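You operate a simulated robot arm through the tools that you are given. There is no shell and no other tool. Be economical: measure what you need, move in short steps, check, and stop when the job is done.

You are at the controls of a simulated robot arm. One attempt, no reset.

## Task
Fetch the small blue brush and set it on the top of the long table between tanks y54 and y57.

The check looks at the end state, three seconds after you hand in, the way a careful person would. Anything else that was tipped, shoved, dropped, spilled or broken makes it a failure.

## Robot
A 7-joint arm with a two-finger parallel gripper, fixed in place. Base frame: the origin is at the foot of the arm, x ahead of it, y to its left, z up; the work surface is at about z = 800. Lengths are in mm, angles in rad, forces in N, time in s.
With the tool pointing down near the work surface it reaches from about 240 to 680 mm from the base axis. Its first joint turns from -1.152 to 1.152 rad. Payload 2.4 kg.
The TCP is the grasp point between the finger pads, 30 mm short of the fingertips. In the tool frame z runs along the fingers and y along their closing line. The gripper opens to 94 mm. The fingers are 28 mm wide and 10 mm thick; the gripper's body (50 by 96 mm) begins 55 mm behind the TCP.
Orientation is that of the tool frame in the base frame, as [roll, pitch, yaw] about the fixed x, y, z axes, in that order (R = Rz(yaw) Ry(pitch) Rx(roll)). With the fingers straight down and closing along the base's y, the tool's x points along the base's -x, its y along +y and its z along -z.

## Interface
- The arm moves only by the tool jog_arm. Its arguments are lists of equal length, an entry for each row: "delta_pos": the shift along the tool's x, y, z in mm, a list of three; "dr": the turn, a rotation vector about the tool's x, y, z in rad, a list of three; "hand": the gripper command, from -1 (fully open) to 1 (shut), values between in proportion. In form: {"delta_pos": [[dx, dy, dz], ...], "dr": [[rx, ry, rz], ...], "hand": [hand, ...]}. A call has 1 to 8 rows; each row is the pose to reach, as a shift and turn from the pose commanded when the call began, along the tool's axes at that moment. Rows are played at 5 a second. More than 50 mm and 0.15 rad between two rows, or a gripper value outside its range, and nothing of the call is played. Where a pose cannot be reached the arm comes as near as it can. A force on the tool above 40 N (or 10 N above the force at the start of the call, whichever is more), or a blocked arm, ends the call early, and 0.2 s more pass. Each finger travels about 153 mm/s and halts on what it meets, pressing with about 25 N; the grip force reading is that of the motor and also rises with nothing between the fingers. The clock runs only during rows and for 0.2 s after the last one: add rows that repeat a pose to give the fingers time. It gives the time, the measured TCP pose, the force on the tool (base axes), the opening and the grip force at its end, in the units of the frame above (readings bear some noise), and new pictures: "pictures" is both (left out), scene, wrist or none.
- Cameras (640 x 400 px; columns grow to the right, rows downward): "scene" is fixed at [35.3, 477.2, 1424.9]; the picture's right is [-0.71, -0.70, 0.00], its down [-0.46, 0.47, -0.75] and it looks along [0.52, -0.53, -0.66] (base axes); focal length 343 px, centre (320, 200). "wrist" rides on the gripper at [-37, 0, -58] in the tool frame; the picture's right is [0.00, -1.00, 0.00], its down [0.97, 0.00, -0.24] and it looks along [0.24, 0.00, 0.97] (tool axes); focal length 218 px, centre (320, 200).
- locate(camera, pixels): for up to 12 pixels [column, row] of the newest picture of that camera ("zoom" is the newest enlarged one), the place [x, y, z] in the base frame of the surface seen there, good to about 2 mm, but the place of the scene camera against the robot may be out by one fixed shift of up to 12 mm in any direction. It takes no simulated time.
- inspect(camera, box): a new picture of the part [left, top, right, bottom] of that camera's present view, enlarged. It takes no simulated time.
- sign_off(): hands the job in; it is judged then, once.

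Go step by step. Measure first, check grasps and placings, and put right what went wrong. The budget is 60 turns and 120 pictures, counting those below and the enlarged ones. Unless the task says otherwise, let go and move clear before handing in, and close with one line.

The tools are called by a JSON object that holds its "method" and its "body". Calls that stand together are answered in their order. jog_arm: Moves the arm, as the interface text tells. Its arguments: {"type":"object","properties":{"delta_pos":{"type":"array","items":{"type":"array","items":{"type":"number"}}},"dr":{"type":"array","items":{"type":"array","items":{"type":"number"}}},"hand":{"type":"array","items":{"type":"number"}},"pictures":{"type":"string","enum":["both","scene","wrist","none"]}},"required":["delta_pos","dr","hand"]} The other tools are called the same way: locate (camera, pixels) gives the place of the surface under pixels of a picture; inspect (camera, box) takes an enlarged picture of a part of a camera's view; sign_off () hands the job in.

At the start:

```text
clock: 0.0
tool_pos: [449.1, -131.8, 1055.3]
ee_rot: [3.141, 0.001, -3.142]
ft_force: [-0.7, 0.9, 0.4]
opening: 94.2
finger_force: 0.0
```

scene: 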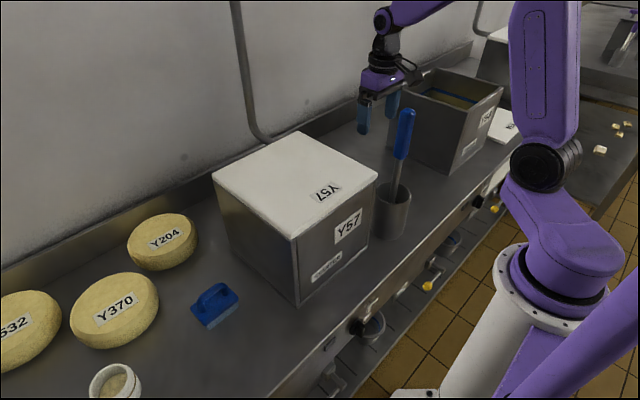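
wrist: 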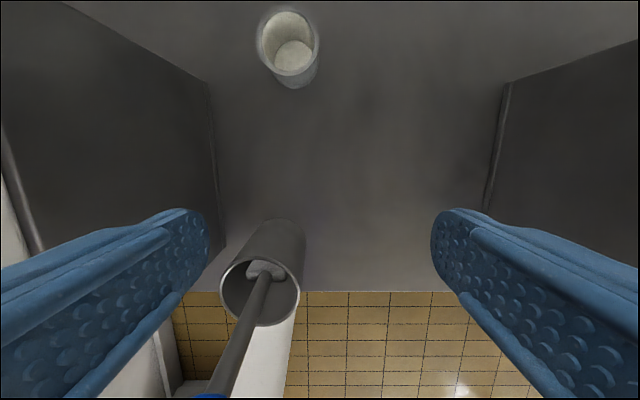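

The small blue brush appears at scene (214,303), and the gap between tank Y57 and the open tank lies under the gripper, with a pot (395,210) and a cup in it. I'll enlarge these and measure.

{"method": "inspect", "body": {"camera": "scene", "box": [160, 260, 280, 340]}}

{"method": "inspect", "body": {"camera": "scene", "box": [340, 60, 540, 240]}}

{"method": "locate", "body": {"camera": "scene", "pixels": [[214, 293], [195, 308], [208, 325], [237, 297], [220, 284], [240, 330], [295, 160], [215, 177], [376, 175], [296, 236], [300, 133], [437, 72]]}}

{"method": "locate", "body": {"camera": "wrist", "pixels": [[290, 55], [262, 35], [318, 35], [290, 12], [250, 285], [300, 290], [222, 290], [205, 85], [510, 85], [400, 280], [400, 150], [215, 240]]}}

```text
5.00 times, centred on (220, 300) of scene
```

zoom: 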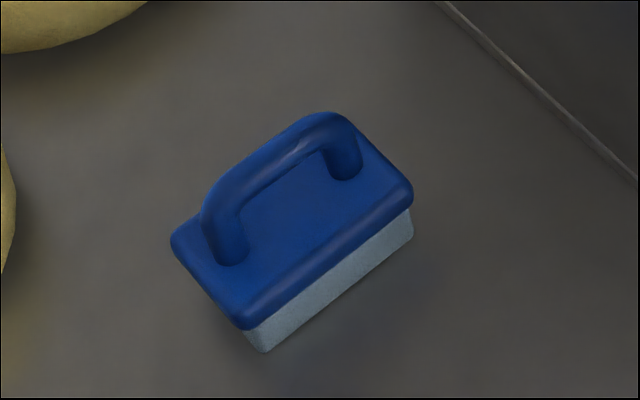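

```text
2.22 times, centred on (440, 150) of scene
```

zoom: 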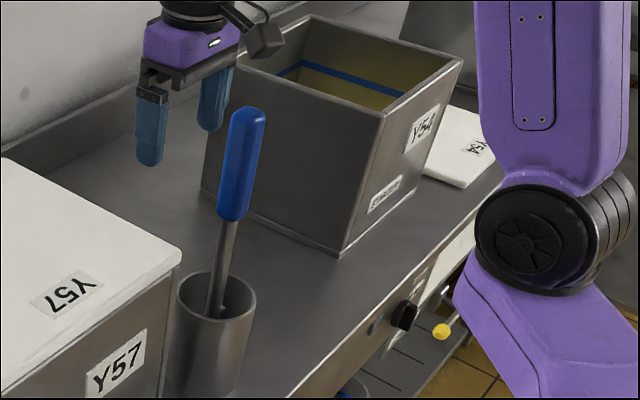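

```text
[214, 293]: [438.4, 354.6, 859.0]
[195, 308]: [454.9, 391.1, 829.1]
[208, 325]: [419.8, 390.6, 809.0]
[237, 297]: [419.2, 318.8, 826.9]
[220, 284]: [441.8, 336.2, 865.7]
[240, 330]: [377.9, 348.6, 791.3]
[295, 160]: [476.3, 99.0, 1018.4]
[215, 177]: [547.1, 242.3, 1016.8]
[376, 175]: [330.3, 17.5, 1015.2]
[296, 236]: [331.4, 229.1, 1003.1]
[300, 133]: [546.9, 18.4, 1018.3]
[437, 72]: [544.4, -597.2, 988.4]
```

```text
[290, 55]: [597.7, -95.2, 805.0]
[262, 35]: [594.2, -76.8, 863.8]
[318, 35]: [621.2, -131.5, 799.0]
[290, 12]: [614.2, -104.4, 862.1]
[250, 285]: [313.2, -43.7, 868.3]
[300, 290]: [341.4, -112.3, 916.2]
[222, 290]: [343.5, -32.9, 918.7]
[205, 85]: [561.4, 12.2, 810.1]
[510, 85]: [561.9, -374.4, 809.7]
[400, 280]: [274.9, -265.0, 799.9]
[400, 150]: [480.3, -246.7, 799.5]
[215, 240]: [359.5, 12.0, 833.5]
```

The brush has an arched handle along its long axis at about (435,350), and the tank tops sit at about z 1020. I'll measure the handle line and the tall brush's tip before travelling.

{"method": "locate", "body": {"camera": "scene", "pixels": [[407, 111], [402, 150], [200, 301], [206, 293], [213, 287], [222, 284], [227, 289], [202, 311], [225, 294], [208, 324], [238, 298], [196, 309]]}}

{"method": "jog_arm", "body": {"delta_pos": [[0, 0, -45], [0, 0, -90], [0, 0, -90]], "dr": [[0, 0, 0], [0, 0, 0], [0, 0, 0]], "hand": [-1, -1, -1]}}

```text
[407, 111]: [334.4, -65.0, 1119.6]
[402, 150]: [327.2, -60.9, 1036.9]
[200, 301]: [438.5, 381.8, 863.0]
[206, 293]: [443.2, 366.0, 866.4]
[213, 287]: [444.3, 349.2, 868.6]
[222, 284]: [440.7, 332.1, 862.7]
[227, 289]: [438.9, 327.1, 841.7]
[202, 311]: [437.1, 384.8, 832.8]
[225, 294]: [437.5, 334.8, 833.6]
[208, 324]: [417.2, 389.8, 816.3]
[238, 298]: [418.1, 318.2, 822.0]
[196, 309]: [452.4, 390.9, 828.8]
```

```text
clock: 0.8
tool_pos: [449.3, -131.0, 1146.0]
ee_rot: [3.141, 0.0, -3.14]
ft_force: [-0.4, -0.2, 0.2]
opening: 93.8
finger_force: 0.1
```

scene: 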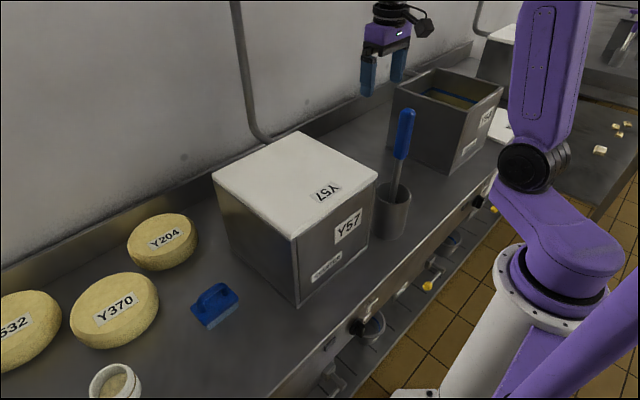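
wrist: 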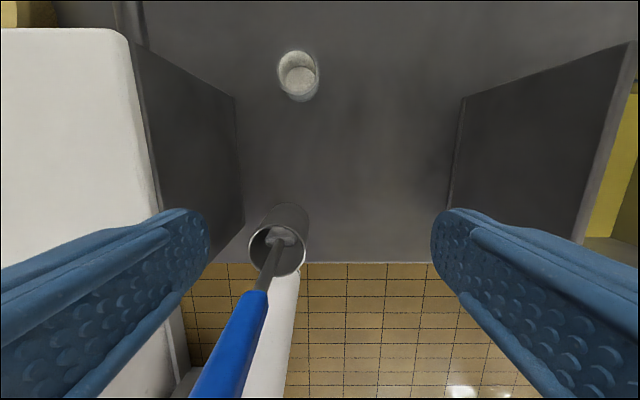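

The handle runs along base y (x≈440, y 327–385 in scene coordinates), so the fingers must close along x. I'm travelling over tank Y57 at z 1146 while turning the tool 90°.

{"method": "jog_arm", "body": {"delta_pos": [[0, 40, 0], [0, 85, 0], [0, 130, 0], [0, 175, 0], [0, 220, 0], [0, 265, 0], [0, 310, 0], [0, 350, 0]], "dr": [[0, 0, -0.14], [0, 0, -0.28], [0, 0, -0.42], [0, 0, -0.56], [0, 0, -0.7], [0, 0, -0.84], [0, 0, -0.98], [0, 0, -1.12]], "hand": [-1, -1, -1, -1, -1, -1, -1, -1], "pictures": "none"}}

```text
clock: 2.6
tool_pos: [448.7, 220.0, 1145.5]
ee_rot: [-3.14, 0.001, -2.019]
ft_force: [-0.5, 0.4, 0.5]
opening: 93.9
finger_force: 0.1
```

The arm followed cleanly to (449,220) at yaw −2.02. I'll finish the turn and go above the brush.

{"method": "jog_arm", "body": {"delta_pos": [[-38, 20, 0], [-76, 40, 0], [-115, 60.8, 0], [-115, 60.8, 0]], "dr": [[0, 0, -0.145], [0, 0, -0.29], [0, 0, -0.435], [0, 0, -0.448]], "hand": [-1, -1, -1, -1]}}

```text
clock: 3.6
tool_pos: [443.6, 348.5, 1145.9]
ee_rot: [-3.142, 0.001, -1.571]
ft_force: [0.4, -0.1, 0.2]
opening: 93.9
finger_force: 0.0
```

scene: 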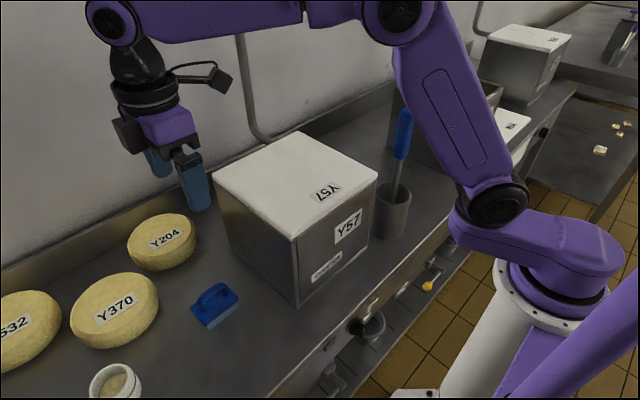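
wrist: 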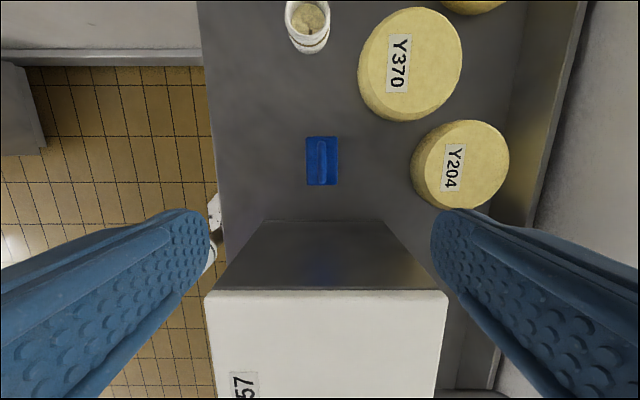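

The wrist view shows the brush upright at (321,160), well aligned with the tool. Measuring it with the wrist camera.

{"method": "inspect", "body": {"camera": "wrist", "box": [280, 120, 360, 200]}}

{"method": "locate", "body": {"camera": "wrist", "pixels": [[322, 145], [322, 160], [322, 178], [308, 160], [336, 160], [321, 139], [321, 184], [321, 222], [415, 170], [206, 298], [447, 298]]}}

```text
5.00 times, centred on (320, 160) of wrist
```

zoom: 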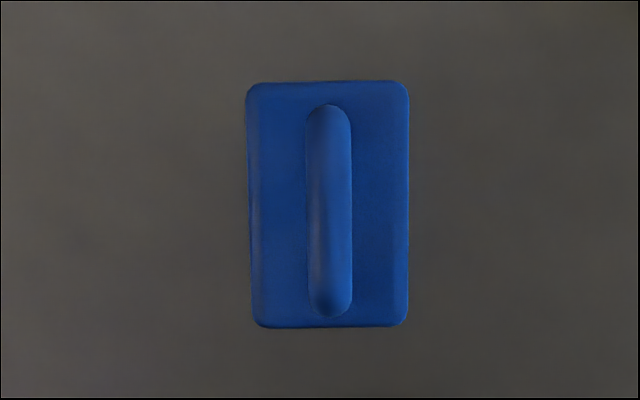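

```text
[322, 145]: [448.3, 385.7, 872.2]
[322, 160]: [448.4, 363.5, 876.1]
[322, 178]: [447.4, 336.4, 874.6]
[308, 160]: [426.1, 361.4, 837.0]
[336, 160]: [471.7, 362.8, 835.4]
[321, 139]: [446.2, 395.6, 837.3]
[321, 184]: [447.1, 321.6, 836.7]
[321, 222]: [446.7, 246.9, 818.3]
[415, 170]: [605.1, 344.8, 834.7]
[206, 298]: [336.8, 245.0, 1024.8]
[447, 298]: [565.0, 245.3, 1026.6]
```

The handle centre is at (448.5, 361), its top at z 876 and the block top at 837. I'll descend to TCP z ≈ 915 first.

{"method": "jog_arm", "body": {"delta_pos": [[-12.5, -5, 45], [-12.5, -5, 90], [-12.5, -5, 135], [-12.5, -5, 180], [-12.5, -5, 215], [-12.5, -5, 231], [-12.5, -5, 231]], "dr": [[0, 0, 0], [0, 0, 0], [0, 0, 0], [0, 0, 0], [0, 0, 0], [0, 0, 0], [0, 0, 0]], "hand": [-1, -1, -1, -1, -1, -1, -1], "pictures": "both"}}

```text
clock: 5.2
tool_pos: [449.3, 360.4, 915.4]
ee_rot: [-3.142, 0.001, -1.572]
ft_force: [-0.1, -0.2, -0.8]
opening: 93.8
finger_force: 0.1
```

scene: 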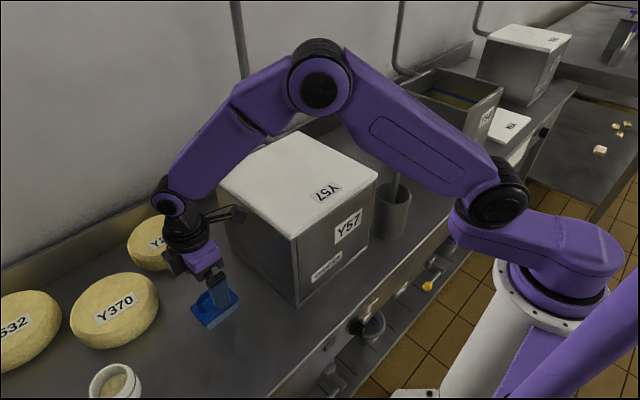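
wrist: 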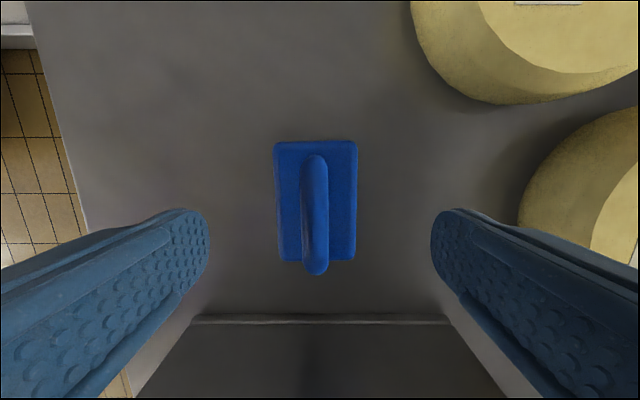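

Fingers straddle the handle (column ~316 against centre 320), so I'll shift 2 mm, lower to z ≈ 873 and close.

{"method": "jog_arm", "body": {"delta_pos": [[0, 1.5, 25], [0, 1.5, 42], [0, 1.5, 42], [0, 1.5, 42], [0, 1.5, 42], [0, 1.5, 42], [0, 1.5, 42]], "dr": [[0, 0, 0], [0, 0, 0], [0, 0, 0], [0, 0, 0], [0, 0, 0], [0, 0, 0], [0, 0, 0]], "hand": [-1, -1, -1, 0, 0.6, 1, 1], "pictures": "both"}}

```text
clock: 6.8
tool_pos: [449.3, 361.0, 873.2]
ee_rot: [3.141, 0.0, -1.571]
ft_force: [-0.1, 1.7, -0.2]
opening: 17.4
finger_force: 25.1
```

scene: 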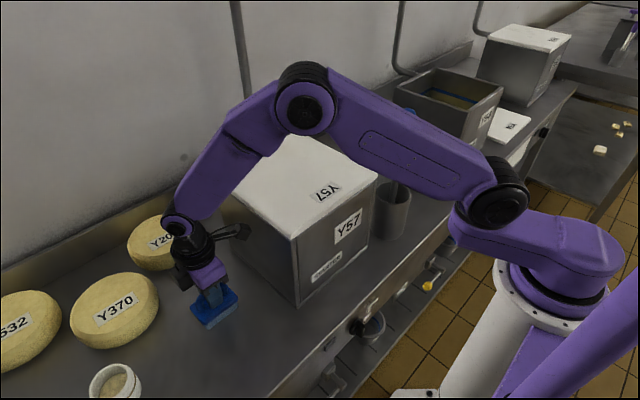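
wrist: 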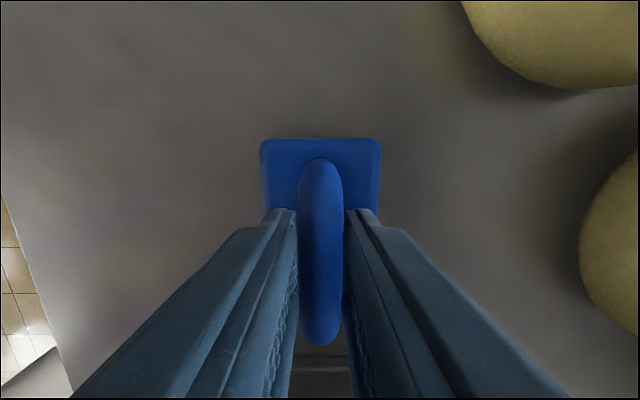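

Handle gripped (opening 17.4, force 25). Lifting straight up.

{"method": "jog_arm", "body": {"delta_pos": [[0, 0, -20], [0, 0, -60], [0, 0, -105], [0, 0, -150], [0, 0, -195], [0, 0, -240], [0, 0, -280], [0, 0, -280]], "dr": [[0, 0, 0], [0, 0, 0], [0, 0, 0], [0, 0, 0], [0, 0, 0], [0, 0, 0], [0, 0, 0], [0, 0, 0]], "hand": [1, 1, 1, 1, 1, 1, 1, 1]}}

```text
clock: 8.6
tool_pos: [447.0, 359.8, 1153.3]
ee_rot: [-3.141, 0.0, -1.574]
ft_force: [0.3, 0.0, -1.1]
opening: 17.5
finger_force: 25.0
```

scene: 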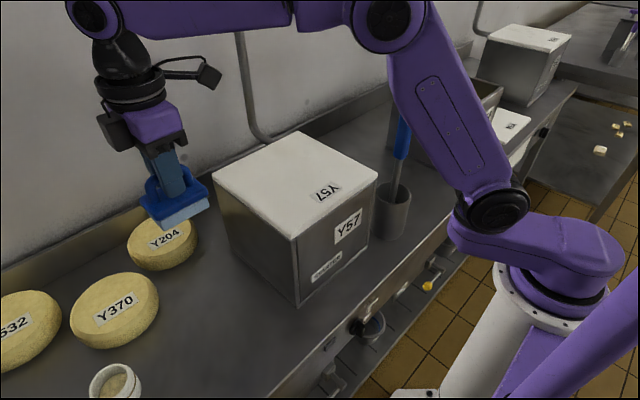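
wrist: 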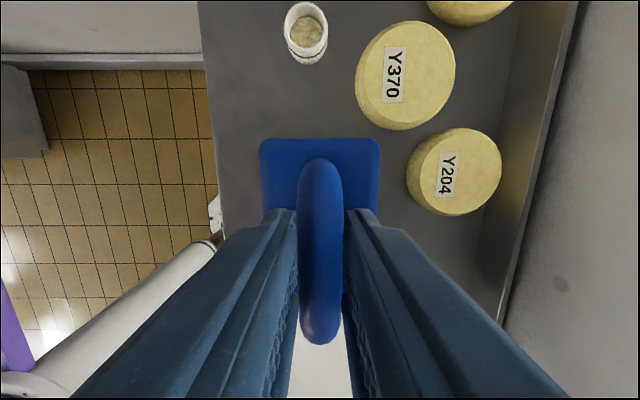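

The brush is held securely and level. Carrying it over tank Y57 toward y ≈ −225, with the block's underside at about z 1080, clear of the lid (1026).

{"method": "jog_arm", "body": {"delta_pos": [[25, 0, 0], [65, 0, 0], [110, 0, 0], [155, 0, 0], [200, 0, 0], [245, 0, 0], [285, 0, 0], [300, 0, 0]], "dr": [[0, 0, 0], [0, 0, 0], [0, 0, 0], [0, 0, 0], [0, 0, 0], [0, 0, 0], [0, 0, 0], [0, 0, 0]], "hand": [1, 1, 1, 1, 1, 1, 1, 1], "pictures": "scene"}}

```text
clock: 10.4
tool_pos: [446.7, 58.5, 1153.8]
ee_rot: [-3.141, -0.001, -1.573]
ft_force: [0.2, 0.4, -1.3]
opening: 17.6
finger_force: 24.6
```

scene: 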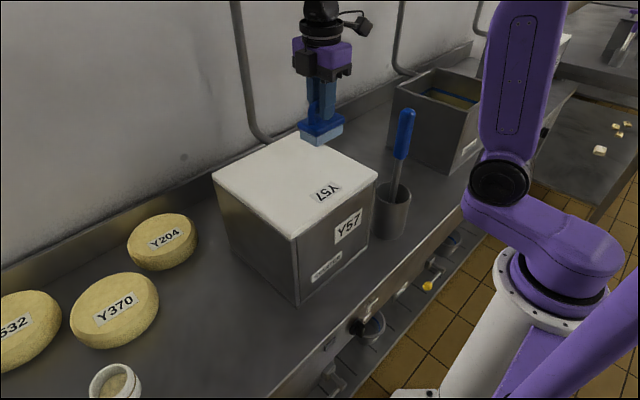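

All clear over the lid; continuing to y ≈ −225, x ≈ 455.

{"method": "jog_arm", "body": {"delta_pos": [[25, -2, 0], [65, -4, 0], [110, -8, 0], [155, -8, 0], [200, -8, 0], [245, -8, 0], [275, -8, 0], [284, -8, 0]], "dr": [[0, 0, 0], [0, 0, 0], [0, 0, 0], [0, 0, 0], [0, 0, 0], [0, 0, 0], [0, 0, 0], [0, 0, 0]], "hand": [1, 1, 1, 1, 1, 1, 1, 1]}}

```text
clock: 12.2
tool_pos: [454.2, -223.8, 1152.8]
ee_rot: [3.141, -0.002, -1.573]
ft_force: [-0.3, -0.7, -1.2]
opening: 17.2
finger_force: 25.1
```

scene: 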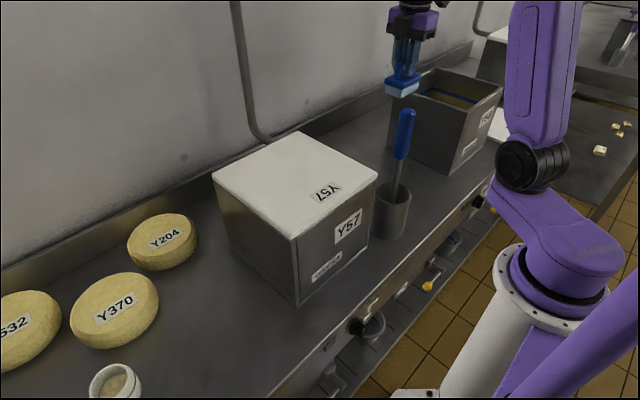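
wrist: 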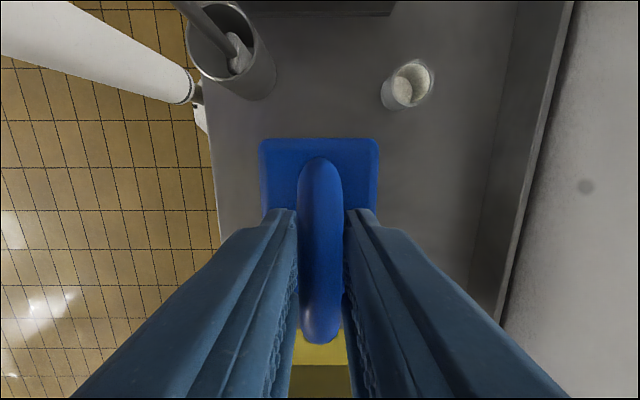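

The brush is now over the gap. I'll check tank Y54's near wall and the landing spot before lowering.

{"method": "locate", "body": {"camera": "scene", "pixels": [[392, 86], [390, 140], [449, 108], [443, 170], [415, 150], [385, 150]]}}

{"method": "locate", "body": {"camera": "wrist", "pixels": [[240, 170], [400, 170], [320, 120], [320, 355], [410, 85], [320, 335], [235, 90]]}}

```text
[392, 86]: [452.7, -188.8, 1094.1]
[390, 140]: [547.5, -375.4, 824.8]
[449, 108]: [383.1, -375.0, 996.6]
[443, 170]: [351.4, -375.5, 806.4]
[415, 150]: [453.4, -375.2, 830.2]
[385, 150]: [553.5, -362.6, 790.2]
```

```text
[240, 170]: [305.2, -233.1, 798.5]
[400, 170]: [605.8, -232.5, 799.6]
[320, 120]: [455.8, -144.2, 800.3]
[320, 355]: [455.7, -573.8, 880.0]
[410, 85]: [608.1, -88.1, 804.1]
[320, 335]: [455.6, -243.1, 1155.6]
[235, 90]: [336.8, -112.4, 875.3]
```

Y54's wall is at y −375, the cup at (608,−90), the pot at about (330,−75), and the spot below is bare table. Lowering to about 10 mm above contact.

{"method": "jog_arm", "body": {"delta_pos": [[0, 0, 30], [0, 0, 75], [0, 0, 120], [0, 0, 165], [0, 0, 210], [0, 0, 245], [0, 0, 268], [0, 0, 268]], "dr": [[0, 0, 0], [0, 0, 0], [0, 0, 0], [0, 0, 0], [0, 0, 0], [0, 0, 0], [0, 0, 0], [0, 0, 0]], "hand": [1, 1, 1, 1, 1, 1, 1, 1]}}

```text
clock: 14.0
tool_pos: [454.9, -223.2, 884.1]
ee_rot: [-3.142, 0.001, -1.572]
ft_force: [-0.7, 1.3, -1.0]
opening: 17.2
finger_force: 24.8
```

scene: 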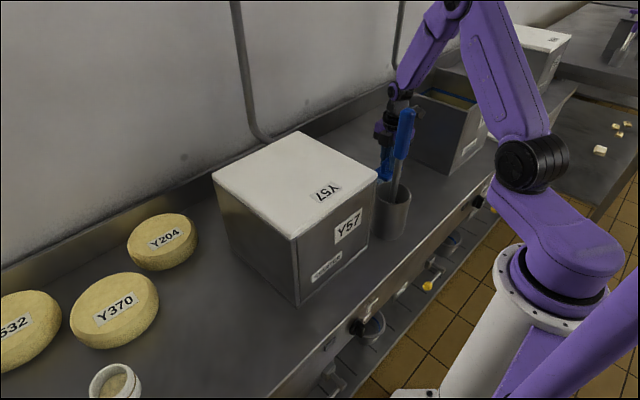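
wrist: 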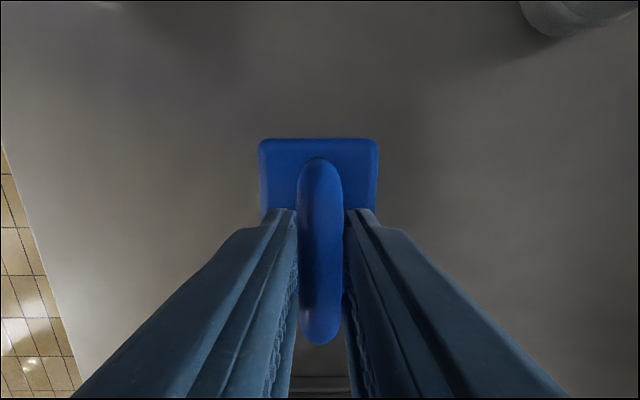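

Everything is standing and the brush is about 10 mm up. Lowering the rest in small steps.

{"method": "jog_arm", "body": {"delta_pos": [[0, 0, 4], [0, 0, 7], [0, 0, 9], [0, 0, 10], [0, 0, 11], [0, 0, 11]], "dr": [[0, 0, 0], [0, 0, 0], [0, 0, 0], [0, 0, 0], [0, 0, 0], [0, 0, 0]], "hand": [1, 1, 1, 1, 1, 1], "pictures": "none"}}

```text
clock: 15.4
tool_pos: [455.5, -224.6, 873.8]
ee_rot: [-3.141, 0.001, -1.572]
ft_force: [0.1, -0.3, -1.4]
opening: 17.4
finger_force: 25.3
```

No contact force yet at z 873.8; easing down a little more.

{"method": "jog_arm", "body": {"delta_pos": [[0, 0, 0.5], [0, 0, 1], [0, 0, 1.5], [0, 0, 1.5]], "dr": [[0, 0, 0], [0, 0, 0], [0, 0, 0], [0, 0, 0]], "hand": [1, 1, 1, 1], "pictures": "wrist"}}

```text
clock: 16.4
tool_pos: [454.0, -223.2, 874.0]
ee_rot: [-3.14, 0.0, -1.574]
ft_force: [-7.5, 2.0, 25.3]
opening: 17.1
finger_force: 24.8
```

wrist: 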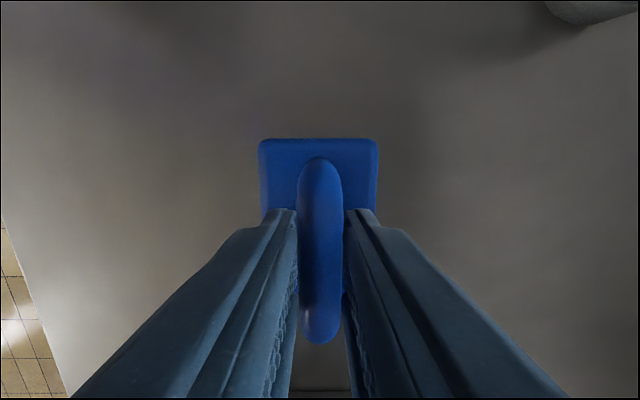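

Contact: 25 N upward, brush on the table. I'll relieve the pressure by 1 mm, then open gradually.

{"method": "jog_arm", "body": {"delta_pos": [[0, 0, -1.2], [0, 0, -1.2], [0, 0, -1.2], [0, 0, -1.2], [0, 0, -1.2], [0, 0, -1.2]], "dr": [[0, 0, 0], [0, 0, 0], [0, 0, 0], [0, 0, 0], [0, 0, 0], [0, 0, 0]], "hand": [1, 0.55, 0.3, 0, -0.3, -0.3], "pictures": "wrist"}}

```text
clock: 17.8
tool_pos: [455.1, -223.3, 873.8]
ee_rot: [-3.141, 0.001, -1.574]
ft_force: [-0.6, -0.2, -0.1]
opening: 61.4
finger_force: 0.0
```

wrist: 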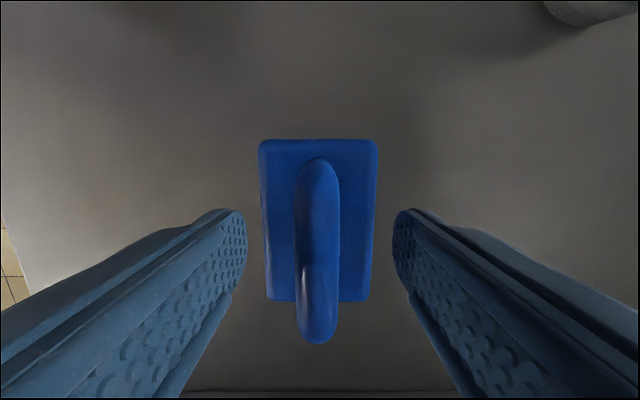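

The brush is released and upright between the open fingers. Rising straight up.

{"method": "jog_arm", "body": {"delta_pos": [[0, 0, -20], [0, 0, -60], [0, 0, -105], [0, 0, -150], [0, 0, -195], [0, 0, -240], [0, 0, -275], [0, 0, -275]], "dr": [[0, 0, 0], [0, 0, 0], [0, 0, 0], [0, 0, 0], [0, 0, 0], [0, 0, 0], [0, 0, 0], [0, 0, 0]], "hand": [-0.3, -0.3, -0.3, -0.3, -0.3, -0.3, -0.3, -0.3]}}

```text
clock: 19.6
tool_pos: [454.8, -223.9, 1147.9]
ee_rot: [-3.141, -0.001, -1.572]
ft_force: [0.2, -1.5, 0.1]
opening: 61.2
finger_force: 0.1
```

scene: 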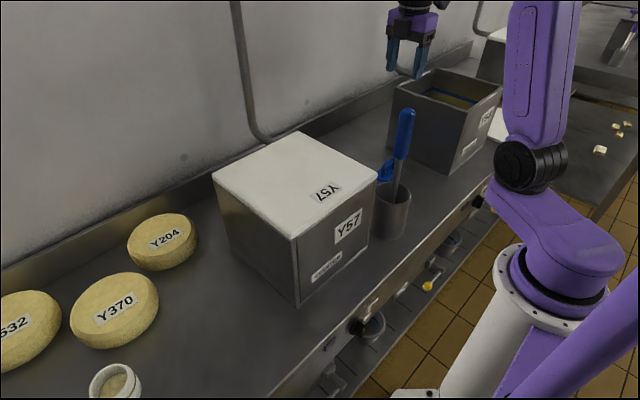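
wrist: 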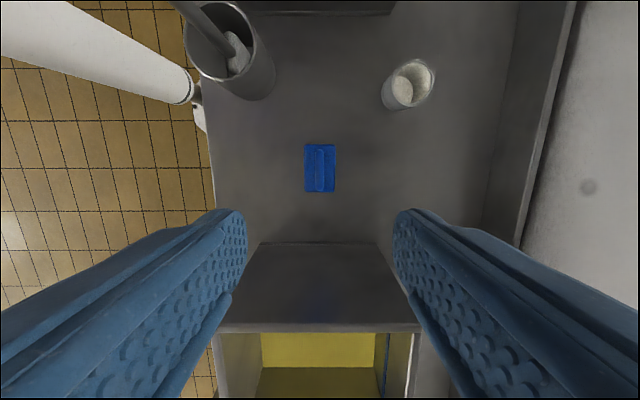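

The brush rests upright on the table at wrist (320,168), between the two tanks. The pot, cup and tanks are undisturbed and the arm is clear, so I'm handing in.

{"method": "sign_off", "body": {}}

```text
The job is handed in.
```

The small blue brush is upright on the long table between tanks Y54 and Y57. Nothing else was moved, and the arm is clear.
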